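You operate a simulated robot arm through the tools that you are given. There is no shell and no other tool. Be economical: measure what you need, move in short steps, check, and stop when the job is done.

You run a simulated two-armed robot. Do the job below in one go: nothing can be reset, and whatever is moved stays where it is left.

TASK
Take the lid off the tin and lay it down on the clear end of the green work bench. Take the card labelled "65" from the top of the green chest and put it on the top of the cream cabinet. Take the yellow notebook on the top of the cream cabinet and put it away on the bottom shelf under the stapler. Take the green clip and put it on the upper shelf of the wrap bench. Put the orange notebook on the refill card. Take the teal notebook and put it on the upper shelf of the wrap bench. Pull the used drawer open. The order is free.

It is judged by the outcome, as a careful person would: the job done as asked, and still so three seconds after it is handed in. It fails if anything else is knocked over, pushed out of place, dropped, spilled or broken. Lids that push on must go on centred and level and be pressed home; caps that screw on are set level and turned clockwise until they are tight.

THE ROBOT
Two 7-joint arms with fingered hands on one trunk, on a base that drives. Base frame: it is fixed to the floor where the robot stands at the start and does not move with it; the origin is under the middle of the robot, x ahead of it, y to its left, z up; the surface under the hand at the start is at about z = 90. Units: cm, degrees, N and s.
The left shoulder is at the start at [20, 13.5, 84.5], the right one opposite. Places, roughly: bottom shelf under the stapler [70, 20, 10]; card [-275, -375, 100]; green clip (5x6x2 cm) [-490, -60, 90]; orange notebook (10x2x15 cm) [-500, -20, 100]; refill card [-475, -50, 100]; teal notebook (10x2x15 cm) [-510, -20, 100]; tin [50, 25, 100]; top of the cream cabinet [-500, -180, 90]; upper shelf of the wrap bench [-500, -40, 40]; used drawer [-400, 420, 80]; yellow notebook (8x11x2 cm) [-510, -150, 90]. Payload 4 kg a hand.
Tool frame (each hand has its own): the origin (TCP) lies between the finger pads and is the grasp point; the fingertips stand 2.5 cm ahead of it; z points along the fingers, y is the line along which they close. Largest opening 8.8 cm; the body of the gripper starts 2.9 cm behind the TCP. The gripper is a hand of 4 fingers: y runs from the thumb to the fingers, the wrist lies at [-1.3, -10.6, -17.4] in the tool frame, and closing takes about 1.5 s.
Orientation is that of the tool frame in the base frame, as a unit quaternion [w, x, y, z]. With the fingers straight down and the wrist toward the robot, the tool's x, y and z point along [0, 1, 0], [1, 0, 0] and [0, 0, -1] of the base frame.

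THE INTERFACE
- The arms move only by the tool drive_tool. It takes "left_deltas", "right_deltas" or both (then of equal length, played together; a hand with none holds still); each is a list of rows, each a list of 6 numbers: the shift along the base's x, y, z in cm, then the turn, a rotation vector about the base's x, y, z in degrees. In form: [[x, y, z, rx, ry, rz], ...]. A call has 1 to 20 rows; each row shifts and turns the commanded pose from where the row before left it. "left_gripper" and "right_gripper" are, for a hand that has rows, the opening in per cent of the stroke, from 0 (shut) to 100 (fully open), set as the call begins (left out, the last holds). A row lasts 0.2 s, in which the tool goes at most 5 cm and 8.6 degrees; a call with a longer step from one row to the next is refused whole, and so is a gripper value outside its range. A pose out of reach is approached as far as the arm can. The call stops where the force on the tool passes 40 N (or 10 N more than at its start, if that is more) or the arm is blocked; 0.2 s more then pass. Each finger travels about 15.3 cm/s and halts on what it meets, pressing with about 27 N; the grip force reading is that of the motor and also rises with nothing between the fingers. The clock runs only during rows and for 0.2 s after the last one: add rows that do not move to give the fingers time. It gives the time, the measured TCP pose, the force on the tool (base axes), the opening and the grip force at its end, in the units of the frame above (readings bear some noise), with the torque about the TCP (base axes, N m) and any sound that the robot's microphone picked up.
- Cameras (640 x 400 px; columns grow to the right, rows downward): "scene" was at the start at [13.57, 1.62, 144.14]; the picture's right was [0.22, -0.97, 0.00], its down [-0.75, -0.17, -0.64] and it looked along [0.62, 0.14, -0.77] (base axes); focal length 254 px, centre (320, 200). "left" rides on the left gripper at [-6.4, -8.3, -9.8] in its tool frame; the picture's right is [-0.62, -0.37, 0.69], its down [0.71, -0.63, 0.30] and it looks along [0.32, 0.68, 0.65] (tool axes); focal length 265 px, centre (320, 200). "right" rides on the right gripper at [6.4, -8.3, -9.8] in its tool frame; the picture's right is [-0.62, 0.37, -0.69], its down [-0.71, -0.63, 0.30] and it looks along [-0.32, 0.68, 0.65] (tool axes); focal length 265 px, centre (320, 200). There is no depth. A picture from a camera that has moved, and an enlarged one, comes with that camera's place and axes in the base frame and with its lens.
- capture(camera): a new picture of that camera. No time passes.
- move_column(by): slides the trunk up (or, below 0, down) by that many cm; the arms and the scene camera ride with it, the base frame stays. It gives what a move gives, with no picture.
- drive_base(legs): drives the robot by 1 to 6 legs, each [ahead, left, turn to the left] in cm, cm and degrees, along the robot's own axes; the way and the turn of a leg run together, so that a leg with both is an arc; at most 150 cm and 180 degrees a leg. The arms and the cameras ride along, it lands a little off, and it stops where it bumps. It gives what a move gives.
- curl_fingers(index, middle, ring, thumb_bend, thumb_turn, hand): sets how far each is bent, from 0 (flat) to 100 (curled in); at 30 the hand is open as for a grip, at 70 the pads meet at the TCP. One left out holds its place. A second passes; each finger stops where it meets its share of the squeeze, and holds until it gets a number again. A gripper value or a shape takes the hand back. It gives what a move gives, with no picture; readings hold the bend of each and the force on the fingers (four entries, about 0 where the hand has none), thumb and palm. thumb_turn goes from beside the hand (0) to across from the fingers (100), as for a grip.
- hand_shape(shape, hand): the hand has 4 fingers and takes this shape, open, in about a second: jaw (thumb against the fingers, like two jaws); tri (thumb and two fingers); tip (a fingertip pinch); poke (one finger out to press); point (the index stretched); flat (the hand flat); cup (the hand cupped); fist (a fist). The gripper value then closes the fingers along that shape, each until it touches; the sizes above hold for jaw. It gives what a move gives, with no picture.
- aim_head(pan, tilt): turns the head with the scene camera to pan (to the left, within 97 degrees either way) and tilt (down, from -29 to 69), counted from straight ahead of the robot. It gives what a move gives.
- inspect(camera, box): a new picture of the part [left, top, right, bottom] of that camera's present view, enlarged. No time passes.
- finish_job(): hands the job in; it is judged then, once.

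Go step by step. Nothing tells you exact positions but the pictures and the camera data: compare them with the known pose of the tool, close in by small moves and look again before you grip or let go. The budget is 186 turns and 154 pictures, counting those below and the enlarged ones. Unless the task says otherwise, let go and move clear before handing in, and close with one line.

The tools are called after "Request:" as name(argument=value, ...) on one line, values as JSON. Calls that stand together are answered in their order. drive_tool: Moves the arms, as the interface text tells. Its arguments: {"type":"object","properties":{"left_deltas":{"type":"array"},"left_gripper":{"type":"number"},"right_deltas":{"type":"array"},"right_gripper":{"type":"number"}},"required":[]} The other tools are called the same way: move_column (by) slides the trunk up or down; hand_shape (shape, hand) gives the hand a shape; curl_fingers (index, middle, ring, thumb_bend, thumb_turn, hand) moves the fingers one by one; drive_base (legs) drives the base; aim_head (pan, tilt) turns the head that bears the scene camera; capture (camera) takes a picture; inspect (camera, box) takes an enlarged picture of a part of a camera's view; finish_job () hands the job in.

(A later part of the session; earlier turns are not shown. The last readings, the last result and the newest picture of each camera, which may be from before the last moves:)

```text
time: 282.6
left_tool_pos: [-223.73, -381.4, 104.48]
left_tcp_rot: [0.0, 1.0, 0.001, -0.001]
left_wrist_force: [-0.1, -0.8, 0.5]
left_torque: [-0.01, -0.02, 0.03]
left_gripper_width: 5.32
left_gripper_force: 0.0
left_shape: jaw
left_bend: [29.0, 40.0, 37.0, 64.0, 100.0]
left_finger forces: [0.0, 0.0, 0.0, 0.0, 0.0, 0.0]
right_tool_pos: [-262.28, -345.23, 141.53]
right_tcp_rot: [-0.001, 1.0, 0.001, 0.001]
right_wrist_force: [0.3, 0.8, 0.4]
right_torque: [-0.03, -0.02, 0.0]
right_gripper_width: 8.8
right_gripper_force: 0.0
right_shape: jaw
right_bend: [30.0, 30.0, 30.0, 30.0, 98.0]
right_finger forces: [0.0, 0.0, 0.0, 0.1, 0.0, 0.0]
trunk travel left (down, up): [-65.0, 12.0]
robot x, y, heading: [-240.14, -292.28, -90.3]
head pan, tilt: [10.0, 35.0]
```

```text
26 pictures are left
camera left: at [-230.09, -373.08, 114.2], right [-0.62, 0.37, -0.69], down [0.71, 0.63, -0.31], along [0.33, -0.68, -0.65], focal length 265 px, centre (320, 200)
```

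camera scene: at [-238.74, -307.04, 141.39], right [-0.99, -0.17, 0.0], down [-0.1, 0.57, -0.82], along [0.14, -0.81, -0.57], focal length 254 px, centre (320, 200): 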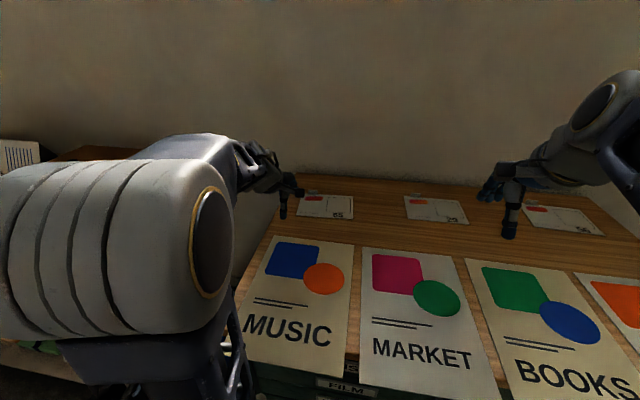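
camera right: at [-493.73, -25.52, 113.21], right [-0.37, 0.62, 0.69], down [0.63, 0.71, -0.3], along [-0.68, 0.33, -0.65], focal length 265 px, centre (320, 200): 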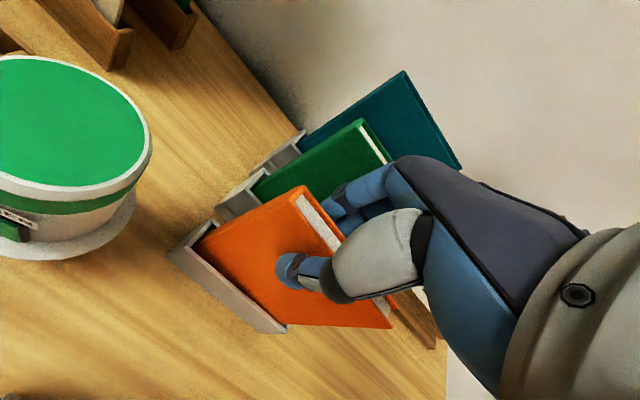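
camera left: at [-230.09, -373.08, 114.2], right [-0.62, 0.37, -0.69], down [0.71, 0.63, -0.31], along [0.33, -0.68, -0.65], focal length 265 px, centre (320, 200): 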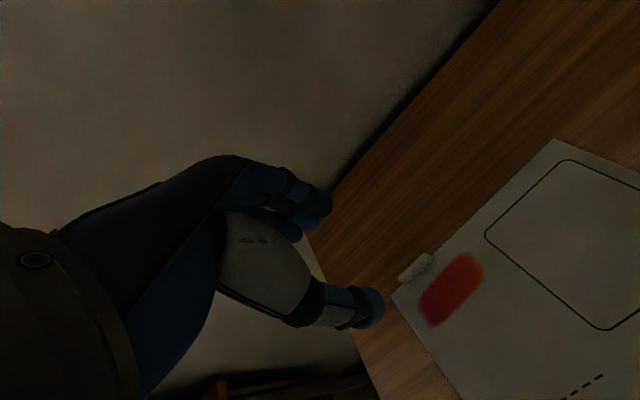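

The hand is centred over the tab. I descend to about 3.5 cm TCP height above the top and close.

Request:
drive_tool(left_deltas=[[0, -0.2, -3, 0, 0, 0], [0, 0, -3, 0, 0, 0], [0, 0, -2, 0, 0, 0], [0, 0, -1.2, 0, 0, 0], [0, 0, -0.5, 0, 0, 0], [0, 0, 0, 0, 0, 0]])

Request:
drive_tool(left_deltas=[[0, 0, 0, 0, 0, 0], [0, 0, 0, 0, 0, 0], [0, 0, 0, 0, 0, 0], [0, 0, 0, 0, 0, 0], [0, 0, 0, 0, 0, 0]], left_gripper=0)

Request:
capture(camera="left")

```text
time: 284.0
left_tool_pos: [-223.68, -381.6, 94.55]
left_tcp_rot: [0.0, 1.0, 0.002, 0.0]
left_wrist_force: [0.8, 0.3, 0.0]
left_torque: [0.03, 0.01, 0.01]
left_gripper_width: 5.32
left_gripper_force: 0.1
left_shape: jaw
left_bend: [29.0, 40.0, 37.0, 64.0, 100.0]
left_finger forces: [0.0, 0.0, 0.1, 0.0, 0.0, 0.1]
right_tool_pos: [-262.29, -345.16, 141.55]
right_tcp_rot: [-0.001, 1.0, 0.002, 0.0]
right_wrist_force: [-0.1, -1.4, 0.3]
right_torque: [-0.01, 0.0, -0.01]
right_gripper_width: 8.8
right_gripper_force: 0.1
right_shape: jaw
right_bend: [30.0, 30.0, 30.0, 30.0, 98.0]
right_finger forces: [0.0, 0.0, 0.1, 0.1, 0.1, 0.0]
trunk travel left (down, up): [-65.0, 12.0]
robot x, y, heading: [-240.5, -292.45, -90.1]
head pan, tilt: [10.0, 35.0]
```

```text
time: 285.2
left_tool_pos: [-223.59, -381.6, 94.55]
left_tcp_rot: [0.0, 1.0, 0.002, 0.0]
left_wrist_force: [-0.5, -0.5, -0.5]
left_torque: [-0.02, -0.01, -0.01]
left_gripper_width: 0.0
left_gripper_force: 27.1
left_shape: jaw
left_bend: [70.0, 70.0, 70.0, 38.0, 100.0]
left_finger forces: [0.0, 0.0, 0.1, 0.0, 0.1, 0.0]
right_tool_pos: [-262.2, -345.18, 141.55]
right_tcp_rot: [-0.001, 1.0, 0.001, 0.0]
right_wrist_force: [0.3, 0.9, 0.5]
right_torque: [0.0, 0.0, 0.02]
right_gripper_width: 8.78
right_gripper_force: 0.0
right_shape: jaw
right_bend: [30.0, 30.0, 30.0, 30.0, 98.0]
right_finger forces: [0.1, 0.0, 0.1, 0.1, 0.1, 0.1]
trunk travel left (down, up): [-65.0, 12.0]
robot x, y, heading: [-240.12, -292.09, -90.0]
head pan, tilt: [10.0, 35.0]
```

```text
25 pictures are left
camera left: at [-230.13, -373.3, 104.52], right [-0.62, 0.37, -0.69], down [0.71, 0.63, -0.31], along [0.33, -0.68, -0.65], focal length 265 px, centre (320, 200)
```

left: 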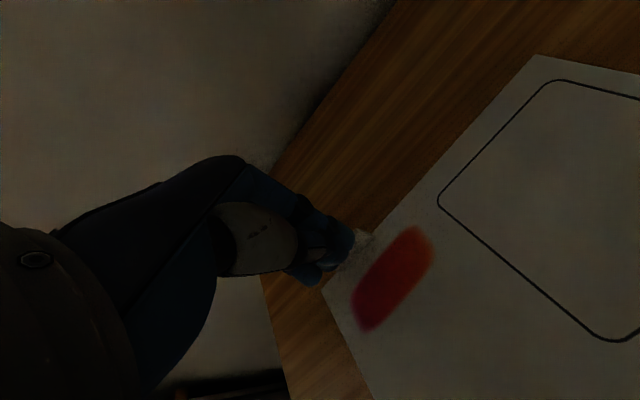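

The closed tips passed just above the tab; recalculating gives the top at z≈89.6 and the tab at [-223, -382.6]. I open, go lower and a bit farther, and close again.

Request:
drive_tool(left_deltas=[[0, 0, 1, 0, 0, 0], [0, 0, 0, 0, 0, 0], [0.5, -0.5, 0, 0, 0, 0], [0, -0.5, 0, 0, 0, 0], [0, 0, -1, 0, 0, 0], [0, 0, -1, 0, 0, 0], [0, 0, -0.6, 0, 0, 0], [0, 0, 0, 0, 0, 0]], left_gripper=45)

Request:
drive_tool(left_deltas=[[0, 0, 0, 0, 0, 0], [0, 0, 0, 0, 0, 0], [0, 0, 0, 0, 0, 0], [0, 0, 0, 0, 0, 0], [0, 0, 0, 0, 0, 0]], left_gripper=0)

```text
time: 287.0
left_tool_pos: [-223.25, -382.43, 93.06]
left_tcp_rot: [0.0, 1.0, 0.001, -0.001]
left_wrist_force: [0.9, -0.6, 0.2]
left_torque: [0.0, -0.03, -0.01]
left_gripper_width: 3.95
left_gripper_force: 0.1
left_shape: jaw
left_bend: [74.0, 47.0, 43.0, 71.0, 100.0]
left_finger forces: [0.0, 0.1, 0.0, 0.1, 0.1, 0.0]
right_tool_pos: [-262.15, -345.1, 141.59]
right_tcp_rot: [-0.001, 1.0, 0.001, 0.0]
right_wrist_force: [-0.6, 0.0, 0.2]
right_torque: [0.02, 0.02, -0.03]
right_gripper_width: 8.77
right_gripper_force: 0.0
right_shape: jaw
right_bend: [30.0, 30.0, 30.0, 30.0, 98.0]
right_finger forces: [0.0, 0.0, 0.1, 0.1, 0.0, 0.0]
trunk travel left (down, up): [-65.0, 12.0]
robot x, y, heading: [-239.93, -291.96, -90.3]
head pan, tilt: [10.0, 35.0]
```

```text
time: 288.2
left_tool_pos: [-223.12, -382.5, 93.05]
left_tcp_rot: [0.0, 1.0, 0.002, 0.0]
left_wrist_force: [0.1, 0.4, 0.3]
left_torque: [-0.04, 0.0, 0.02]
left_gripper_width: 0.0
left_gripper_force: 26.9
left_shape: jaw
left_bend: [70.0, 70.0, 70.0, 69.0, 100.0]
left_finger forces: [15.2, 8.6, 0.0, 0.0, 23.6, 0.0]
right_tool_pos: [-262.28, -345.21, 141.45]
right_tcp_rot: [-0.001, 1.0, 0.001, -0.001]
right_wrist_force: [-0.6, 0.0, -0.3]
right_torque: [0.02, 0.0, 0.02]
right_gripper_width: 8.8
right_gripper_force: 0.0
right_shape: jaw
right_bend: [30.0, 30.0, 30.0, 30.0, 98.0]
right_finger forces: [0.1, 0.0, 0.0, 0.1, 0.0, 0.0]
trunk travel left (down, up): [-65.0, 12.0]
robot x, y, heading: [-240.37, -292.02, -90.4]
head pan, tilt: [10.0, 35.0]
```

Fingers report a real grip (15/9/24 N). I lift and check.

Request:
drive_tool(left_deltas=[[0, 0, 1, 0, 0, 0], [0, 0, 2, 0, 0, 0], [0, 0, 3, 0, 0, 0], [0, 0, 3, 0, 0, 0], [0, 0, 0, 0, 0, 0]])

Request:
capture(camera="left")

```text
time: 289.4
left_tool_pos: [-223.25, -382.66, 102.11]
left_tcp_rot: [0.0, 1.0, 0.002, 0.0]
left_wrist_force: [0.6, -0.4, -0.1]
left_torque: [-0.01, -0.02, 0.01]
left_gripper_width: 0.01
left_gripper_force: 26.7
left_shape: jaw
left_bend: [70.0, 70.0, 70.0, 69.0, 100.0]
left_finger forces: [15.2, 8.6, 0.0, 0.0, 23.8, 0.0]
right_tool_pos: [-262.26, -345.16, 141.59]
right_tcp_rot: [-0.001, 1.0, 0.0, 0.0]
right_wrist_force: [-0.8, -0.2, 0.5]
right_torque: [0.03, 0.01, 0.03]
right_gripper_width: 8.79
right_gripper_force: 0.0
right_shape: jaw
right_bend: [30.0, 30.0, 30.0, 30.0, 98.0]
right_finger forces: [0.1, 0.0, 0.0, 0.1, 0.0, 0.0]
trunk travel left (down, up): [-65.0, 12.0]
robot x, y, heading: [-240.34, -292.44, -90.3]
head pan, tilt: [10.0, 35.0]
```

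```text
24 pictures are left
camera left: at [-229.63, -374.32, 111.97], right [-0.62, 0.37, -0.69], down [0.71, 0.63, -0.3], along [0.33, -0.68, -0.65], focal length 265 px, centre (320, 200)
```

left: 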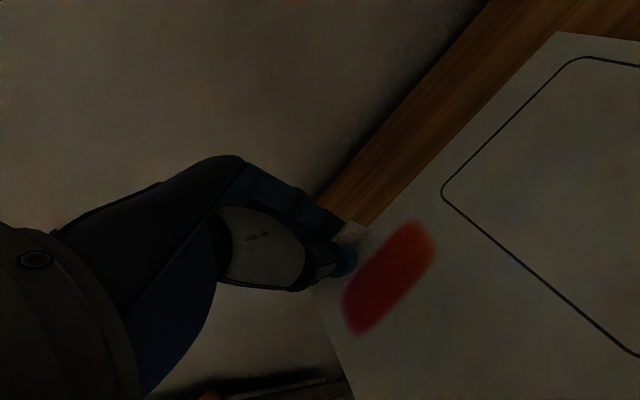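

The card is held by its tab. I back away and drive round to the cream cabinet, turning to face it.

Request:
drive_tool(left_deltas=[[0, 1, 4, 0, 0, 0], [0, 2, 4, 0, 0, 0], [0, 2, 4, 0, 0, 0], [0, 3, 3, 0, 0, 0], [0, 3, 3, 0, 0, 0], [0, 0, 0, 0, 0, 0]])

Request:
drive_base(legs=[[-42, 0, 0.3], [0, -150, 0], [0, 0, -90], [0, -92, 0]])

Request:
aim_head(pan=0, tilt=40)

Request:
capture(camera="scene")

```text
time: 290.8
left_tool_pos: [-223.23, -371.73, 120.17]
left_tcp_rot: [0.001, 1.0, 0.001, 0.0]
left_wrist_force: [-0.2, 0.5, 0.7]
left_torque: [-0.02, 0.0, -0.02]
left_gripper_width: 0.02
left_gripper_force: 27.0
left_shape: jaw
left_bend: [70.0, 70.0, 70.0, 69.0, 100.0]
left_finger forces: [15.2, 8.6, 0.1, 0.1, 23.8, 0.0]
right_tool_pos: [-262.23, -345.28, 141.49]
right_tcp_rot: [-0.001, 1.0, 0.002, 0.0]
right_wrist_force: [-0.5, 0.2, -0.1]
right_torque: [0.0, -0.02, 0.05]
right_gripper_width: 8.8
right_gripper_force: 0.1
right_shape: jaw
right_bend: [30.0, 30.0, 30.0, 30.0, 98.0]
right_finger forces: [0.1, 0.0, 0.0, 0.1, 0.1, 0.0]
trunk travel left (down, up): [-65.0, 12.0]
robot x, y, heading: [-240.48, -291.99, -90.5]
head pan, tilt: [10.0, 35.0]
```

```text
time: 308.6
left_tool_pos: [-469.81, -176.02, 120.19]
left_tcp_rot: [-0.001, 0.713, -0.701, 0.0]
left_wrist_force: [-0.2, -0.9, -0.1]
left_torque: [0.0, -0.01, 0.0]
left_gripper_width: 0.0
left_gripper_force: 27.1
left_shape: jaw
left_bend: [70.0, 70.0, 70.0, 69.0, 100.0]
left_finger forces: [15.0, 8.3, 0.0, 0.0, 23.3, 0.0]
right_tool_pos: [-443.85, -136.7, 141.55]
right_tcp_rot: [-0.001, 0.713, -0.701, 0.001]
right_wrist_force: [0.0, -0.9, -0.6]
right_torque: [0.02, -0.02, -0.01]
right_gripper_width: 8.82
right_gripper_force: 0.0
right_shape: jaw
right_bend: [30.0, 30.0, 30.0, 30.0, 98.0]
right_finger forces: [0.0, 0.1, 0.0, 0.0, 0.0, 0.0]
trunk travel left (down, up): [-65.0, 12.0]
robot x, y, heading: [-390.77, -158.01, -179.4]
head pan, tilt: [10.0, 35.0]
```

```text
time: 309.3
left_tool_pos: [-469.84, -176.19, 120.17]
left_tcp_rot: [-0.001, 0.713, -0.701, 0.001]
left_wrist_force: [0.3, 0.5, -0.4]
left_torque: [0.03, 0.04, -0.01]
left_gripper_width: 0.0
left_gripper_force: 27.1
left_shape: jaw
left_bend: [70.0, 70.0, 70.0, 69.0, 100.0]
left_finger forces: [14.9, 8.3, 0.0, 0.0, 23.3, 0.0]
right_tool_pos: [-443.92, -136.79, 141.48]
right_tcp_rot: [0.0, 0.712, -0.702, 0.0]
right_wrist_force: [-0.4, 0.6, 0.2]
right_torque: [-0.02, 0.02, 0.0]
right_gripper_width: 8.8
right_gripper_force: 0.0
right_shape: jaw
right_bend: [30.0, 30.0, 30.0, 30.0, 98.0]
right_finger forces: [0.1, 0.1, 0.1, 0.0, 0.0, 0.0]
trunk travel left (down, up): [-65.0, 12.0]
robot x, y, heading: [-390.52, -158.14, -179.4]
head pan, tilt: [0.0, 40.0]
```

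```text
23 pictures are left
camera scene: at [-405.04, -158.16, 165.63], right [-0.01, 1.0, 0.0], down [0.64, 0.01, -0.77], along [-0.77, -0.01, -0.64], focal length 254 px, centre (320, 200)
```

scene: 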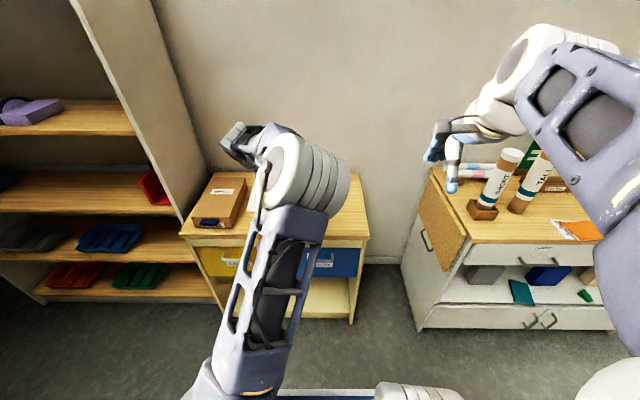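

The cabinet top spans y≈-210…-140 with a brown box on its left and the yellow notebook to the right. I drive in and bring the card over the middle.

Request:
drive_base(legs=[[22, 0, -0.6]])

Request:
drive_tool(left_deltas=[[0, -1, -4, 0, 0, 0], [0, -1, -4, 0, 0, 0], [0, 0, -4, 0, 0, 0], [0, 0, -3, 0, 0, 0], [0, 0, -2, 0, 0, 0], [0, 0, 0, 0, 0, 0]])

Request:
capture(camera="left")

Request:
capture(camera="right")

```text
time: 311.0
left_tool_pos: [-491.87, -175.28, 120.12]
left_tcp_rot: [0.0, 0.71, -0.704, 0.0]
left_wrist_force: [0.3, 0.0, -0.2]
left_torque: [-0.02, 0.01, 0.03]
left_gripper_width: 0.02
left_gripper_force: 27.3
left_shape: jaw
left_bend: [70.0, 70.0, 70.0, 69.0, 100.0]
left_finger forces: [15.1, 8.3, 0.0, 0.1, 23.3, 0.1]
right_tool_pos: [-465.6, -136.27, 141.62]
right_tcp_rot: [0.0, 0.709, -0.705, 0.001]
right_wrist_force: [0.5, -0.1, -0.8]
right_torque: [0.0, -0.01, -0.05]
right_gripper_width: 8.79
right_gripper_force: 0.0
right_shape: jaw
right_bend: [30.0, 30.0, 30.0, 30.0, 98.0]
right_finger forces: [0.0, 0.1, 0.0, 0.0, 0.0, 0.1]
trunk travel left (down, up): [-65.0, 12.0]
robot x, y, heading: [-412.53, -157.92, 179.9]
head pan, tilt: [0.0, 40.0]
```

```text
time: 312.4
left_tool_pos: [-491.81, -177.34, 103.11]
left_tcp_rot: [0.0, 0.709, -0.705, 0.0]
left_wrist_force: [1.1, 0.0, 0.2]
left_torque: [-0.02, 0.04, 0.01]
left_gripper_width: 0.01
left_gripper_force: 27.6
left_shape: jaw
left_bend: [70.0, 70.0, 70.0, 69.0, 100.0]
left_finger forces: [15.2, 8.3, 0.0, 0.1, 23.5, 0.0]
right_tool_pos: [-465.55, -136.29, 141.53]
right_tcp_rot: [0.0, 0.709, -0.706, 0.001]
right_wrist_force: [-0.2, -0.3, 0.2]
right_torque: [0.01, -0.01, -0.01]
right_gripper_width: 8.8
right_gripper_force: 0.0
right_shape: jaw
right_bend: [30.0, 30.0, 30.0, 30.0, 98.0]
right_finger forces: [0.0, 0.0, 0.0, 0.1, 0.0, 0.1]
trunk travel left (down, up): [-65.0, 12.0]
robot x, y, heading: [-412.34, -158.34, 179.8]
head pan, tilt: [0.0, 40.0]
```

```text
22 pictures are left
camera left: at [-483.62, -170.87, 112.94], right [0.36, 0.62, -0.69], down [0.63, -0.71, -0.3], along [-0.68, -0.33, -0.65], focal length 265 px, centre (320, 200)
```

left: 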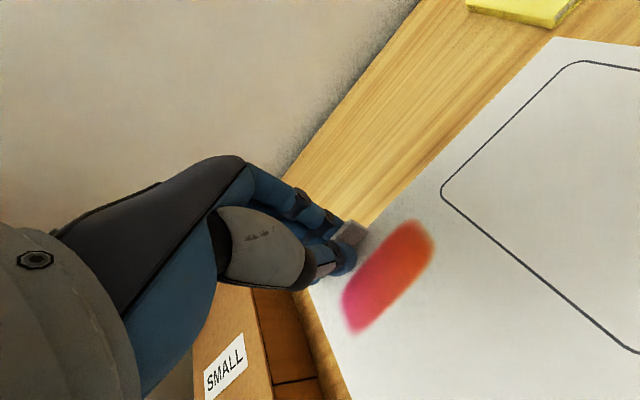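

```text
21 pictures are left
camera right: at [-457.35, -142.72, 151.31], right [-0.37, 0.62, 0.69], down [0.63, 0.72, -0.3], along [-0.68, 0.32, -0.66], focal length 265 px, centre (320, 200)
```

right: 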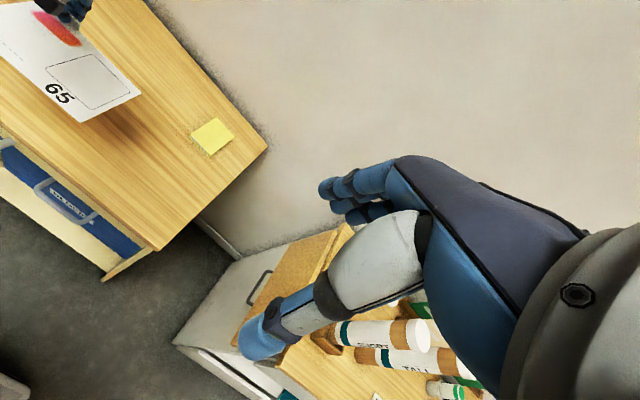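

Card is over clear top; the yellow notebook is at about [-504.6, -150]. I lower the card to contact.

Request:
drive_tool(left_deltas=[[0, 0, -3, 0, 0, 0], [0, 0, -3, 0, 0, 0], [0, 0, -1.5, 0, 0, 0], [0, 0, -0.6, 0, 0, 0], [0, 0, -0.4, 0, 0, 0], [0, 0, -0.4, 0, 0, 0], [0, 0, -0.3, 0, 0, 0], [0, 0, -0.3, 0, 0, 0], [0, 0, 0, 0, 0, 0]])

```text
time: 314.4
left_tool_pos: [-491.96, -177.33, 93.71]
left_tcp_rot: [0.0, 0.71, -0.705, 0.0]
left_wrist_force: [-1.3, 0.0, 0.4]
left_torque: [-0.04, 0.01, 0.01]
left_gripper_width: 0.0
left_gripper_force: 27.5
left_shape: jaw
left_bend: [70.0, 70.0, 70.0, 69.0, 100.0]
left_finger forces: [15.3, 8.4, 0.1, 0.0, 23.6, 0.0]
right_tool_pos: [-465.56, -136.22, 141.55]
right_tcp_rot: [0.0, 0.709, -0.705, 0.002]
right_wrist_force: [0.3, -0.5, -0.1]
right_torque: [-0.01, 0.02, -0.01]
right_gripper_width: 8.81
right_gripper_force: 0.1
right_shape: jaw
right_bend: [30.0, 30.0, 30.0, 30.0, 98.0]
right_finger forces: [0.1, 0.1, 0.1, 0.1, 0.0, 0.0]
trunk travel left (down, up): [-65.0, 12.0]
robot x, y, heading: [-412.61, -157.92, 179.7]
head pan, tilt: [0.0, 40.0]
```

Request:
drive_tool(left_deltas=[[0, 0, -0.3, 0, 0, 0], [0, 0, -0.3, 0, 0, 0], [0, 0, -0.3, 0, 0, 0], [0, 0, -0.3, 0, 0, 0], [0, 0, -0.3, 0, 0, 0], [0, 0, -0.3, 0, 0, 0], [0, 0, -0.3, 0, 0, 0], [0, 0, -0.3, 0, 0, 0], [0, 0, 0, 0, 0, 0]])

```text
time: 316.4
left_tool_pos: [-491.88, -177.35, 91.26]
left_tcp_rot: [0.0, 0.71, -0.704, 0.001]
left_wrist_force: [0.1, -0.2, -0.1]
left_torque: [0.0, 0.03, -0.01]
left_gripper_width: 0.01
left_gripper_force: 27.3
left_shape: jaw
left_bend: [70.0, 70.0, 70.0, 69.0, 100.0]
left_finger forces: [15.4, 8.4, 0.0, 0.0, 23.6, 0.0]
right_tool_pos: [-465.71, -136.2, 141.61]
right_tcp_rot: [0.001, 0.709, -0.705, 0.002]
right_wrist_force: [0.1, -0.2, 0.2]
right_torque: [-0.01, 0.0, -0.03]
right_gripper_width: 8.79
right_gripper_force: 0.2
right_shape: jaw
right_bend: [30.0, 30.0, 30.0, 30.0, 98.0]
right_finger forces: [0.1, 0.0, 0.0, 0.0, 0.0, 0.1]
trunk travel left (down, up): [-65.0, 12.0]
robot x, y, heading: [-412.79, -158.02, 180.0]
head pan, tilt: [0.0, 40.0]
```

Still no contact; the cabinet top must be lower. I continue down in fine steps.

Request:
drive_tool(left_deltas=[[0, 0, -0.3, 0, 0, 0], [0, 0, -0.3, 0, 0, 0], [0, 0, -0.3, 0, 0, 0], [0, 0, -0.3, 0, 0, 0], [0, 0, -0.3, 0, 0, 0], [0, 0, -0.3, 0, 0, 0], [0, 0, 0, 0, 0, 0]])

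Request:
capture(camera="left")

```text
time: 318.0
left_tool_pos: [-491.81, -177.37, 89.5]
left_tcp_rot: [0.0, 0.71, -0.704, 0.0]
left_wrist_force: [0.2, -0.4, -0.6]
left_torque: [0.03, -0.02, -0.01]
left_gripper_width: 0.0
left_gripper_force: 27.2
left_shape: jaw
left_bend: [70.0, 70.0, 70.0, 69.0, 100.0]
left_finger forces: [15.5, 8.3, 0.0, 0.0, 23.6, 0.0]
right_tool_pos: [-465.64, -136.3, 141.57]
right_tcp_rot: [-0.001, 0.709, -0.705, 0.002]
right_wrist_force: [0.3, -0.8, -0.8]
right_torque: [-0.02, 0.0, 0.0]
right_gripper_width: 8.81
right_gripper_force: 0.0
right_shape: jaw
right_bend: [30.0, 30.0, 30.0, 30.0, 98.0]
right_finger forces: [0.1, 0.1, 0.1, 0.0, 0.1, 0.0]
trunk travel left (down, up): [-65.0, 12.0]
robot x, y, heading: [-412.83, -157.61, 180.0]
head pan, tilt: [0.0, 40.0]
```

```text
20 pictures are left
camera left: at [-483.63, -170.88, 99.3], right [0.36, 0.62, -0.69], down [0.63, -0.71, -0.31], along [-0.68, -0.33, -0.65], focal length 265 px, centre (320, 200)
```

left: 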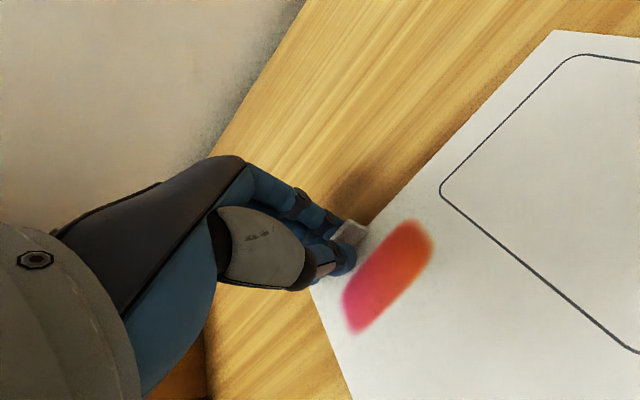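

Parallax puts the cabinet top near z≈83; I go on down until it touches.

Request:
drive_tool(left_deltas=[[0, 0, -0.6, 0, 0, 0], [0, 0, -0.6, 0, 0, 0], [0, 0, -0.5, 0, 0, 0], [0, 0, -0.3, 0, 0, 0], [0, 0, -0.3, 0, 0, 0], [0, 0, -0.3, 0, 0, 0], [0, 0, -0.3, 0, 0, 0], [0, 0, -0.3, 0, 0, 0], [0, 0, 0, 0, 0, 0]])

```text
time: 318.7
left_tool_pos: [-492.45, -177.38, 88.89]
left_tcp_rot: [0.006, 0.71, -0.705, -0.007]
left_wrist_force: [2.6, 0.6, 13.6]
left_torque: [0.01, 0.0, 0.05]
left_gripper_width: 0.01
left_gripper_force: 26.9
left_shape: jaw
left_bend: [70.0, 70.0, 70.0, 70.0, 100.0]
left_finger forces: [17.2, 9.3, 0.1, 0.1, 32.4, 0.0]
right_tool_pos: [-465.46, -136.28, 141.49]
right_tcp_rot: [0.0, 0.708, -0.706, 0.001]
right_wrist_force: [-0.4, 0.3, -0.9]
right_torque: [-0.01, -0.01, 0.01]
right_gripper_width: 8.79
right_gripper_force: 0.1
right_shape: jaw
right_bend: [30.0, 30.0, 30.0, 30.0, 98.0]
right_finger forces: [0.0, 0.0, 0.0, 0.0, 0.0, 0.1]
trunk travel left (down, up): [-65.0, 12.0]
robot x, y, heading: [-412.99, -158.49, 179.7]
head pan, tilt: [0.0, 40.0]
stopped in row 3 (left hand): the force on the tool passed its limit at 47 N (the readings are from after the stop); the commanded pose is now the measured one
```

Contact. I ease up, open, and lift away.

Request:
drive_tool(left_deltas=[[0, 0, 0.3, 0, 0, 0], [0, 0, 0, 0, 0, 0]])

Request:
drive_tool(left_deltas=[[0, 0, 0, 0, 0, 0], [0, 0, 0, 0, 0, 0], [0, 0, 0, 0, 0, 0], [0, 0, 0, 0, 0, 0], [0, 0, 0, 0, 0, 0], [0, 0, 2, 0, 0, 0], [0, 0, 4, 0, 0, 0], [0, 0, 4, 0, 0, 0], [0, 0, 4, 0, 0, 0], [0, 0, 4, 0, 0, 0]], left_gripper=50)

Request:
capture(camera="left")

```text
time: 319.3
left_tool_pos: [-492.34, -177.32, 88.93]
left_tcp_rot: [0.004, 0.709, -0.705, -0.005]
left_wrist_force: [-2.4, -0.8, 4.1]
left_torque: [0.02, 0.1, -0.02]
left_gripper_width: 0.01
left_gripper_force: 26.8
left_shape: jaw
left_bend: [70.0, 70.0, 70.0, 70.0, 100.0]
left_finger forces: [17.6, 9.4, 0.0, 0.1, 25.2, 0.1]
right_tool_pos: [-465.56, -136.34, 141.52]
right_tcp_rot: [0.0, 0.71, -0.704, 0.001]
right_wrist_force: [0.1, -0.1, 0.2]
right_torque: [0.01, -0.02, 0.0]
right_gripper_width: 8.79
right_gripper_force: 0.1
right_shape: jaw
right_bend: [30.0, 30.0, 30.0, 30.0, 98.0]
right_finger forces: [0.0, 0.0, 0.0, 0.0, 0.1, 0.1]
trunk travel left (down, up): [-65.0, 12.0]
robot x, y, heading: [-412.58, -158.11, 180.1]
head pan, tilt: [0.0, 40.0]
```

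```text
time: 321.5
left_tool_pos: [-492.42, -177.3, 106.82]
left_tcp_rot: [0.004, 0.71, -0.704, -0.005]
left_wrist_force: [0.0, 0.1, -0.1]
left_torque: [-0.02, -0.02, 0.02]
left_gripper_width: 4.37
left_gripper_force: 0.0
left_shape: jaw
left_bend: [74.0, 45.0, 41.0, 70.0, 100.0]
left_finger forces: [0.1, 0.0, 0.1, 0.0, 0.0, 0.0]
right_tool_pos: [-465.69, -136.15, 141.58]
right_tcp_rot: [-0.001, 0.709, -0.705, 0.002]
right_wrist_force: [-0.2, -1.9, -0.6]
right_torque: [-0.01, 0.03, -0.01]
right_gripper_width: 8.76
right_gripper_force: 0.0
right_shape: jaw
right_bend: [30.0, 30.0, 30.0, 30.0, 98.0]
right_finger forces: [0.0, 0.1, 0.0, 0.0, 0.0, 0.0]
trunk travel left (down, up): [-65.0, 12.0]
robot x, y, heading: [-412.41, -157.73, 179.9]
head pan, tilt: [0.0, 40.0]
```

```text
19 pictures are left
camera left: at [-483.94, -170.91, 116.62], right [0.36, 0.62, -0.7], down [0.63, -0.71, -0.31], along [-0.69, -0.33, -0.65], focal length 265 px, centre (320, 200)
```

left: 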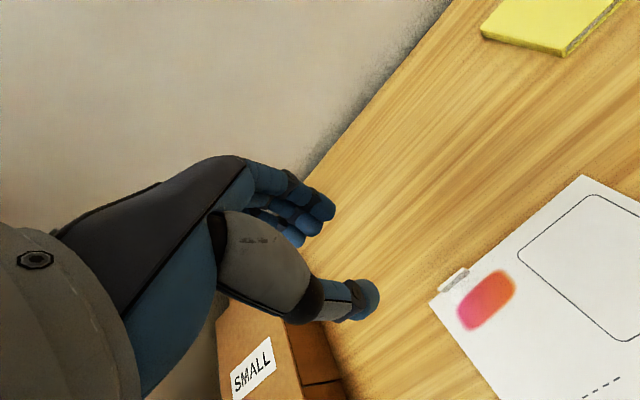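

The card is placed. The yellow notebook (x -513…-502, y -154…-147) is too wide to grip on top, so I'll rake it from behind to overhang the front edge and pinch it there. I retract the left hand, drive in, and bring the closed right hand behind it.

Request:
drive_tool(left_deltas=[[4, -1, 2, 0, 0, 0], [4, -1, 2, 0, 0, 0], [4, -1, 1, 0, 0, 0], [4, -1, 1, 0, 0, 0], [0, 0, 0, 0, 0, 0]], right_deltas=[[0, -3, -2, 0, 0, 0], [0, -3, -2, 0, 0, 0], [0, -3, -2, 0, 0, 0], [0, -3, -2, 0, 0, 0], [0, -2.3, -2, 0, 0, 0]], right_gripper=0)

Request:
drive_base(legs=[[19, 0, 0]])

Request:
drive_tool(right_deltas=[[-4.5, 0, -1, 0, 0, 0], [-4.5, 0, -1, 0, 0, 0], [-4.5, 0, -1, 0, 0, 0], [-4.5, 0, -2, 0, 0, 0], [-4.5, 0, -2, 0, 0, 0], [-4.5, 0, -2, 0, 0, 0], [-4.5, 0, -2, 0, 0, 0], [0, 0, -4, 0, 0, 0], [0, 0, -4, 0, 0, 0], [0, 0, -4, 0, 0, 0], [0, 0, -3, 0, 0, 0], [0, 0, 0, 0, 0, 0]])

Request:
capture(camera="right")

```text
time: 322.7
left_tool_pos: [-476.22, -181.33, 112.95]
left_tcp_rot: [0.005, 0.709, -0.705, -0.005]
left_wrist_force: [0.4, -0.5, 0.3]
left_torque: [-0.03, 0.02, 0.03]
left_gripper_width: 4.4
left_gripper_force: 0.1
left_shape: jaw
left_bend: [74.0, 45.0, 41.0, 70.0, 100.0]
left_finger forces: [0.0, 0.0, 0.0, 0.0, 0.1, 0.1]
right_tool_pos: [-465.58, -150.44, 131.54]
right_tcp_rot: [0.0, 0.709, -0.705, 0.002]
right_wrist_force: [-0.6, 0.3, 0.8]
right_torque: [-0.02, 0.02, -0.05]
right_gripper_width: 0.0
right_gripper_force: 26.8
right_shape: jaw
right_bend: [70.0, 70.0, 70.0, 37.0, 100.0]
right_finger forces: [0.0, 0.0, 0.0, 0.1, 0.1, 0.0]
trunk travel left (down, up): [-65.0, 12.0]
robot x, y, heading: [-412.47, -158.2, 180.1]
head pan, tilt: [0.0, 40.0]
```

```text
time: 324.2
left_tool_pos: [-495.27, -181.29, 112.94]
left_tcp_rot: [0.004, 0.709, -0.705, -0.005]
left_wrist_force: [-0.6, -0.7, -0.2]
left_torque: [-0.04, 0.0, 0.01]
left_gripper_width: 4.42
left_gripper_force: 0.0
left_shape: jaw
left_bend: [74.0, 45.0, 41.0, 70.0, 100.0]
left_finger forces: [0.1, 0.0, 0.0, 0.1, 0.1, 0.1]
right_tool_pos: [-484.43, -150.46, 131.51]
right_tcp_rot: [0.0, 0.709, -0.705, 0.001]
right_wrist_force: [0.2, 0.2, 0.2]
right_torque: [-0.02, 0.02, 0.0]
right_gripper_width: 0.0
right_gripper_force: 27.2
right_shape: jaw
right_bend: [70.0, 70.0, 70.0, 37.0, 100.0]
right_finger forces: [0.0, 0.0, 0.1, 0.0, 0.0, 0.0]
trunk travel left (down, up): [-65.0, 12.0]
robot x, y, heading: [-431.55, -157.99, 180.1]
head pan, tilt: [0.0, 40.0]
```

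```text
time: 326.8
left_tool_pos: [-495.28, -181.29, 113.03]
left_tcp_rot: [0.005, 0.71, -0.705, -0.006]
left_wrist_force: [0.5, -0.3, -0.6]
left_torque: [-0.02, 0.02, -0.02]
left_gripper_width: 4.38
left_gripper_force: 0.2
left_shape: jaw
left_bend: [74.0, 45.0, 41.0, 70.0, 100.0]
left_finger forces: [0.1, 0.0, 0.1, 0.1, 0.0, 0.0]
right_tool_pos: [-516.11, -150.39, 105.54]
right_tcp_rot: [-0.001, 0.708, -0.706, 0.001]
right_wrist_force: [-0.5, -0.9, -0.4]
right_torque: [0.0, 0.01, 0.02]
right_gripper_width: 0.0
right_gripper_force: 27.2
right_shape: jaw
right_bend: [70.0, 70.0, 70.0, 37.0, 100.0]
right_finger forces: [0.0, 0.0, 0.0, 0.1, 0.0, 0.0]
trunk travel left (down, up): [-65.0, 12.0]
robot x, y, heading: [-431.35, -158.35, 180.1]
head pan, tilt: [0.0, 40.0]
```

```text
18 pictures are left
camera right: at [-507.9, -156.76, 115.3], right [-0.37, 0.62, 0.69], down [0.63, 0.72, -0.3], along [-0.68, 0.32, -0.66], focal length 265 px, centre (320, 200)
```

right: 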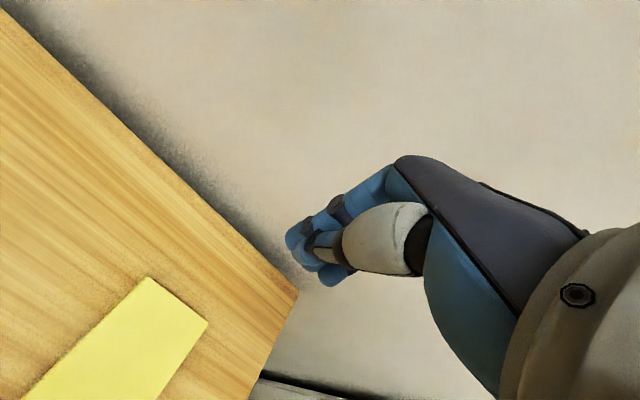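

The far edge is at x≈-514, spanning y -153.7…-146.8. I lower behind it and pull it toward the front.

Request:
drive_tool(right_deltas=[[-1.4, 0.1, 0, 0, 0, 0], [0, 0, -4, 0, 0, 0], [0, 0, -4, 0, 0, 0], [0, 0, -4, 0, 0, 0], [0, 0, -2.5, 0, 0, 0], [0, 0, -1, 0, 0, 0], [0, 0, -0.5, 0, 0, 0], [0, 0, -0.5, 0, 0, 0], [0, 0, 0, 0, 0, 0]])

Request:
drive_tool(right_deltas=[[1.5, 0, 0, 0, 0, 0], [1.5, 0, 0, 0, 0, 0], [2, 0, 0, 0, 0, 0], [2, 0, 0, 0, 0, 0], [2, 0, 0, 0, 0, 0], [2, 0, 0, 0, 0, 0], [2, 0, 0, 0, 0, 0], [0, 0, 0, 0, 0, 0]])

Request:
capture(camera="right")

```text
time: 328.8
left_tool_pos: [-495.3, -181.29, 112.89]
left_tcp_rot: [0.005, 0.709, -0.705, -0.005]
left_wrist_force: [0.3, -0.7, 0.1]
left_torque: [0.01, 0.02, -0.01]
left_gripper_width: 4.39
left_gripper_force: 0.0
left_shape: jaw
left_bend: [74.0, 45.0, 41.0, 70.0, 100.0]
left_finger forces: [0.1, 0.1, 0.0, 0.1, 0.0, 0.0]
right_tool_pos: [-517.47, -150.31, 88.95]
right_tcp_rot: [0.0, 0.709, -0.705, 0.0]
right_wrist_force: [-0.1, -1.4, -0.4]
right_torque: [0.0, 0.03, 0.02]
right_gripper_width: 0.0
right_gripper_force: 27.6
right_shape: jaw
right_bend: [70.0, 70.0, 70.0, 37.0, 100.0]
right_finger forces: [0.1, 0.0, 0.0, 0.0, 0.0, 0.0]
trunk travel left (down, up): [-65.0, 12.0]
robot x, y, heading: [-431.61, -158.21, 179.9]
head pan, tilt: [0.0, 40.0]
```

```text
time: 330.6
left_tool_pos: [-495.28, -181.26, 112.95]
left_tcp_rot: [0.004, 0.709, -0.705, -0.005]
left_wrist_force: [-0.1, 0.4, -0.7]
left_torque: [0.02, 0.01, 0.01]
left_gripper_width: 4.35
left_gripper_force: 0.1
left_shape: jaw
left_bend: [74.0, 45.0, 41.0, 70.0, 100.0]
left_finger forces: [0.1, 0.0, 0.0, 0.0, 0.1, 0.0]
right_tool_pos: [-504.4, -150.47, 89.08]
right_tcp_rot: [0.0, 0.708, -0.706, 0.001]
right_wrist_force: [0.6, -0.1, -0.6]
right_torque: [0.01, 0.01, 0.02]
right_gripper_width: 0.0
right_gripper_force: 27.3
right_shape: jaw
right_bend: [70.0, 70.0, 70.0, 37.0, 100.0]
right_finger forces: [0.0, 0.0, 0.0, 0.0, 0.1, 0.1]
trunk travel left (down, up): [-65.0, 12.0]
robot x, y, heading: [-431.51, -157.67, 179.8]
head pan, tilt: [0.0, 40.0]
```

```text
17 pictures are left
camera right: at [-496.15, -156.82, 98.81], right [-0.37, 0.62, 0.69], down [0.63, 0.72, -0.3], along [-0.68, 0.32, -0.66], focal length 265 px, centre (320, 200)
```

right: 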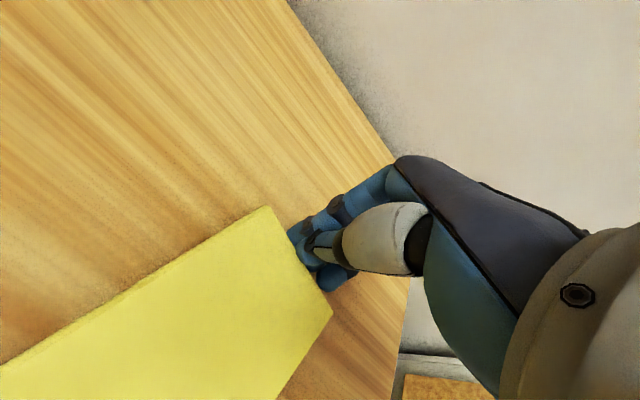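

It slides nicely. I centre the push slightly left and pull the rest by backing the base 23 cm.

Request:
drive_tool(right_deltas=[[-0.6, 0, 0, 0, 0, 0], [0, -1.1, 0, 0, 0, 0], [0.6, 0, 0, 0, 0, 0], [0, 0, 0, 0, 0, 0]])

Request:
drive_base(legs=[[-22.5, 0, 0]])

Request:
capture(camera="right")

```text
time: 331.6
left_tool_pos: [-495.3, -181.18, 112.97]
left_tcp_rot: [0.004, 0.709, -0.705, -0.006]
left_wrist_force: [0.6, -0.1, 0.0]
left_torque: [0.03, 0.02, 0.01]
left_gripper_width: 4.35
left_gripper_force: 0.0
left_shape: jaw
left_bend: [74.0, 45.0, 41.0, 70.0, 100.0]
left_finger forces: [0.1, 0.0, 0.0, 0.0, 0.0, 0.1]
right_tool_pos: [-504.39, -151.4, 89.02]
right_tcp_rot: [-0.001, 0.709, -0.705, 0.001]
right_wrist_force: [-0.1, 0.0, -0.3]
right_torque: [-0.02, 0.0, -0.01]
right_gripper_width: 0.0
right_gripper_force: 27.0
right_shape: jaw
right_bend: [70.0, 70.0, 70.0, 38.0, 100.0]
right_finger forces: [0.0, 0.1, 0.1, 0.0, 0.1, 0.0]
trunk travel left (down, up): [-65.0, 12.0]
robot x, y, heading: [-431.76, -157.95, 179.9]
head pan, tilt: [0.0, 40.0]
```

```text
time: 333.3
left_tool_pos: [-472.69, -181.24, 112.87]
left_tcp_rot: [0.005, 0.709, -0.705, -0.005]
left_wrist_force: [-0.5, 0.2, 0.7]
left_torque: [-0.02, -0.02, 0.01]
left_gripper_width: 4.36
left_gripper_force: 0.0
left_shape: jaw
left_bend: [74.0, 45.0, 41.0, 70.0, 100.0]
left_finger forces: [0.1, 0.1, 0.1, 0.0, 0.1, 0.0]
right_tool_pos: [-481.94, -151.35, 88.92]
right_tcp_rot: [-0.001, 0.708, -0.706, 0.0]
right_wrist_force: [0.3, -1.1, 0.3]
right_torque: [0.0, 0.0, 0.02]
right_gripper_width: 0.0
right_gripper_force: 27.0
right_shape: jaw
right_bend: [70.0, 70.0, 70.0, 38.0, 100.0]
right_finger forces: [0.0, 0.0, 0.0, 0.0, 0.0, 0.0]
trunk travel left (down, up): [-65.0, 12.0]
robot x, y, heading: [-409.16, -158.32, 179.8]
head pan, tilt: [0.0, 40.0]
```

```text
16 pictures are left
camera right: at [-473.65, -157.92, 98.78], right [-0.37, 0.62, 0.69], down [0.63, 0.72, -0.3], along [-0.68, 0.32, -0.66], focal length 265 px, centre (320, 200)
```

right: 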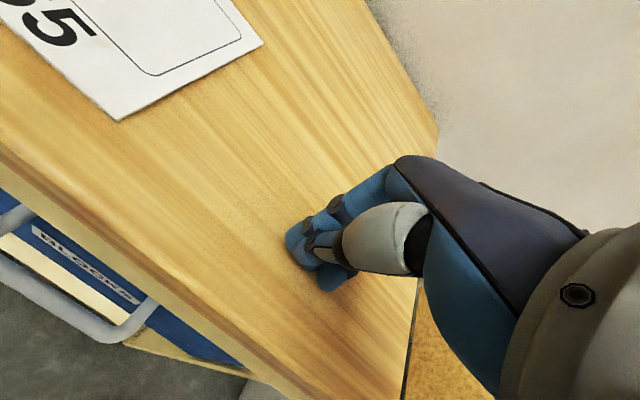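

The notebook is no longer in view: the cabinet's front edge is nearer than I took it, and it has tipped over the edge. I look down to find it.

Request:
aim_head(pan=0, tilt=60)

Request:
capture(camera="scene")

```text
time: 334.2
left_tool_pos: [-472.66, -181.22, 112.91]
left_tcp_rot: [0.005, 0.708, -0.706, -0.007]
left_wrist_force: [-0.3, -0.4, -0.4]
left_torque: [0.02, 0.0, -0.02]
left_gripper_width: 4.38
left_gripper_force: 0.0
left_shape: jaw
left_bend: [74.0, 45.0, 41.0, 70.0, 100.0]
left_finger forces: [0.1, 0.0, 0.0, 0.0, 0.1, 0.0]
right_tool_pos: [-481.88, -151.5, 88.89]
right_tcp_rot: [-0.001, 0.708, -0.706, 0.0]
right_wrist_force: [0.7, -0.4, -0.4]
right_torque: [-0.03, -0.03, 0.01]
right_gripper_width: 0.0
right_gripper_force: 26.8
right_shape: jaw
right_bend: [70.0, 70.0, 70.0, 38.0, 100.0]
right_finger forces: [0.0, 0.1, 0.1, 0.0, 0.0, 0.0]
trunk travel left (down, up): [-65.0, 12.0]
robot x, y, heading: [-409.24, -158.06, 179.8]
head pan, tilt: [0.0, 60.0]
```

```text
15 pictures are left
camera scene: at [-421.62, -158.1, 162.96], right [0.0, 1.0, 0.0], down [0.87, 0.0, -0.5], along [-0.5, 0.0, -0.87], focal length 254 px, centre (320, 200)
```

scene: 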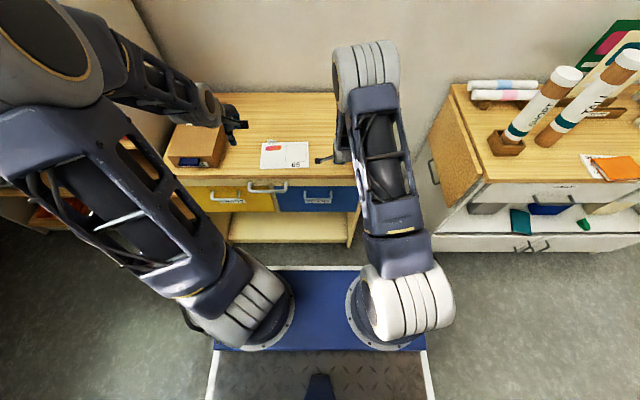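

It's hidden behind the right arm. I raise that arm and swing it right, then look again.

Request:
drive_tool(right_deltas=[[0, 0, 4, 0, 0, 0], [0, 0, 4, 0, 0, 0], [0, 0, 4, 0, 0, 0], [0, 4, 2, 0, 0, 0], [2, 4, 2, 0, 0, 0], [2, 4, 2, 0, 0, 0], [2, 4, 2, 0, 0, 0], [2, 4, 2, 0, 0, 0], [0, 4, 0, 0, 0, 0], [0, 4, 0, 0, 0, 0], [0, 4, 0, 0, 0, 0]], right_gripper=100)

Request:
drive_base(legs=[[-25, 0, 0]])

Request:
capture(camera="scene")

```text
time: 336.6
left_tool_pos: [-472.69, -181.38, 112.99]
left_tcp_rot: [0.004, 0.71, -0.705, -0.006]
left_wrist_force: [-0.2, 0.9, -0.4]
left_torque: [0.0, 0.0, -0.04]
left_gripper_width: 4.35
left_gripper_force: 0.1
left_shape: jaw
left_bend: [74.0, 45.0, 41.0, 70.0, 100.0]
left_finger forces: [0.0, 0.1, 0.0, 0.0, 0.0, 0.0]
right_tool_pos: [-473.91, -119.48, 111.0]
right_tcp_rot: [0.0, 0.709, -0.706, 0.002]
right_wrist_force: [-1.1, -0.1, 0.0]
right_torque: [0.02, 0.03, -0.01]
right_gripper_width: 8.76
right_gripper_force: 0.1
right_shape: jaw
right_bend: [30.0, 30.0, 30.0, 30.0, 98.0]
right_finger forces: [0.0, 0.1, 0.1, 0.1, 0.1, 0.0]
trunk travel left (down, up): [-65.0, 12.0]
robot x, y, heading: [-409.02, -157.85, 179.9]
head pan, tilt: [0.0, 60.0]
```

```text
time: 338.4
left_tool_pos: [-447.68, -181.28, 112.91]
left_tcp_rot: [0.006, 0.709, -0.705, -0.006]
left_wrist_force: [-0.9, -0.2, -0.4]
left_torque: [-0.01, 0.01, 0.03]
left_gripper_width: 4.39
left_gripper_force: 0.1
left_shape: jaw
left_bend: [74.0, 45.0, 41.0, 70.0, 100.0]
left_finger forces: [0.1, 0.0, 0.0, 0.0, 0.1, 0.0]
right_tool_pos: [-448.62, -119.52, 111.02]
right_tcp_rot: [0.0, 0.707, -0.707, 0.0]
right_wrist_force: [-1.2, -0.5, -0.3]
right_torque: [-0.04, -0.01, -0.01]
right_gripper_width: 8.77
right_gripper_force: 0.1
right_shape: jaw
right_bend: [30.0, 30.0, 30.0, 30.0, 98.0]
right_finger forces: [0.0, 0.1, 0.1, 0.1, 0.1, 0.1]
trunk travel left (down, up): [-65.0, 12.0]
robot x, y, heading: [-383.85, -157.71, 179.8]
head pan, tilt: [0.0, 60.0]
```

```text
14 pictures are left
camera scene: at [-396.47, -158.16, 162.96], right [0.0, 1.0, 0.0], down [0.87, 0.0, -0.5], along [-0.5, 0.0, -0.87], focal length 254 px, centre (320, 200)
```

scene: 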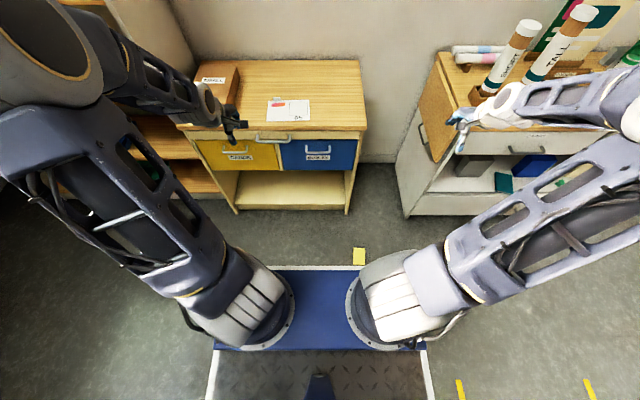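

The notebook lies flat on the floor at about [-447, -133]. I'll approach it facing +y, so my grip axis spans its 8 cm side, and pick it up from there.

Request:
drive_base(legs=[[0, 50, 0], [0, 0, -90], [0, 44, 0]])

Request:
move_column(by=-40)

Request:
drive_tool(left_deltas=[[0, 0, 0, 0, 0, 0], [0, 0, 0, 0, 0, 0]], left_gripper=100)

Request:
aim_head(pan=12, tilt=58)

Request:
capture(camera="scene")

```text
time: 347.5
left_tool_pos: [-451.55, -144.42, 113.04]
left_tcp_rot: [0.001, -0.004, 1.0, 0.007]
left_wrist_force: [0.3, 0.0, -0.1]
left_torque: [0.01, 0.0, -0.01]
left_gripper_width: 4.4
left_gripper_force: 0.2
left_shape: jaw
left_bend: [74.0, 45.0, 41.0, 70.0, 100.0]
left_finger forces: [0.1, 0.0, 0.0, 0.0, 0.0, 0.1]
right_tool_pos: [-389.8, -143.17, 111.0]
right_tcp_rot: [-0.001, -0.003, 1.0, -0.001]
right_wrist_force: [-0.5, -0.5, -0.2]
right_torque: [0.01, -0.01, 0.04]
right_gripper_width: 8.76
right_gripper_force: 0.0
right_shape: jaw
right_bend: [30.0, 30.0, 30.0, 30.0, 98.0]
right_finger forces: [0.0, 0.1, 0.1, 0.0, 0.0, 0.1]
trunk travel left (down, up): [-65.0, 12.0]
robot x, y, heading: [-428.53, -208.12, 90.1]
head pan, tilt: [0.0, 60.0]
```

```text
time: 351.3
left_tool_pos: [-451.52, -144.36, 72.83]
left_tcp_rot: [0.001, -0.003, 1.0, 0.007]
left_wrist_force: [0.1, -0.4, 1.1]
left_torque: [0.01, -0.02, 0.04]
left_gripper_width: 4.39
left_gripper_force: 0.0
left_shape: jaw
left_bend: [74.0, 45.0, 41.0, 70.0, 100.0]
left_finger forces: [0.0, 0.0, 0.0, 0.0, 0.0, 0.1]
right_tool_pos: [-389.8, -143.21, 71.06]
right_tcp_rot: [0.0, -0.002, 1.0, -0.001]
right_wrist_force: [-0.4, -0.2, -0.1]
right_torque: [-0.02, 0.02, -0.01]
right_gripper_width: 8.79
right_gripper_force: 0.0
right_shape: jaw
right_bend: [30.0, 30.0, 30.0, 30.0, 98.0]
right_finger forces: [0.1, 0.0, 0.0, 0.1, 0.0, 0.1]
trunk travel left (down, up): [-25.0, 52.0]
robot x, y, heading: [-428.27, -208.02, 89.9]
head pan, tilt: [0.0, 60.0]
```

```text
time: 351.9
left_tool_pos: [-451.53, -144.4, 72.92]
left_tcp_rot: [0.001, -0.004, 1.0, 0.006]
left_wrist_force: [0.1, 0.1, -0.6]
left_torque: [-0.01, 0.0, -0.01]
left_gripper_width: 8.79
left_gripper_force: 0.0
left_shape: jaw
left_bend: [30.0, 30.0, 30.0, 30.0, 98.0]
left_finger forces: [0.0, 0.0, 0.0, 0.1, 0.0, 0.1]
right_tool_pos: [-389.88, -143.1, 71.02]
right_tcp_rot: [-0.001, -0.003, 1.0, 0.0]
right_wrist_force: [0.5, 0.3, 0.2]
right_torque: [0.02, 0.01, 0.02]
right_gripper_width: 8.77
right_gripper_force: 0.1
right_shape: jaw
right_bend: [30.0, 30.0, 30.0, 30.0, 98.0]
right_finger forces: [0.0, 0.1, 0.0, 0.0, 0.1, 0.1]
trunk travel left (down, up): [-25.0, 52.0]
robot x, y, heading: [-428.23, -208.24, 90.1]
head pan, tilt: [0.0, 60.0]
```

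```text
time: 352.6
left_tool_pos: [-451.52, -144.35, 72.94]
left_tcp_rot: [0.001, -0.003, 1.0, 0.007]
left_wrist_force: [0.0, 0.0, 0.2]
left_torque: [-0.02, 0.01, 0.01]
left_gripper_width: 8.8
left_gripper_force: 0.0
left_shape: jaw
left_bend: [30.0, 30.0, 30.0, 30.0, 98.0]
left_finger forces: [0.1, 0.0, 0.0, 0.1, 0.0, 0.0]
right_tool_pos: [-389.77, -143.13, 71.03]
right_tcp_rot: [0.0, -0.003, 1.0, -0.001]
right_wrist_force: [-0.3, -0.4, -0.3]
right_torque: [0.0, -0.01, -0.03]
right_gripper_width: 8.77
right_gripper_force: 0.0
right_shape: jaw
right_bend: [30.0, 30.0, 30.0, 30.0, 98.0]
right_finger forces: [0.1, 0.0, 0.0, 0.0, 0.0, 0.0]
trunk travel left (down, up): [-25.0, 52.0]
robot x, y, heading: [-428.61, -208.12, 89.8]
head pan, tilt: [12.0, 58.0]
```

```text
13 pictures are left
camera scene: at [-429.52, -195.37, 123.19], right [0.98, 0.21, 0.0], down [0.17, -0.83, -0.53], along [-0.11, 0.52, -0.85], focal length 254 px, centre (320, 200)
```

scene: 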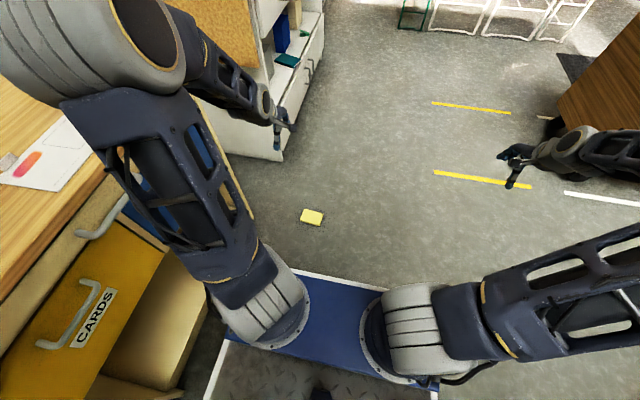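

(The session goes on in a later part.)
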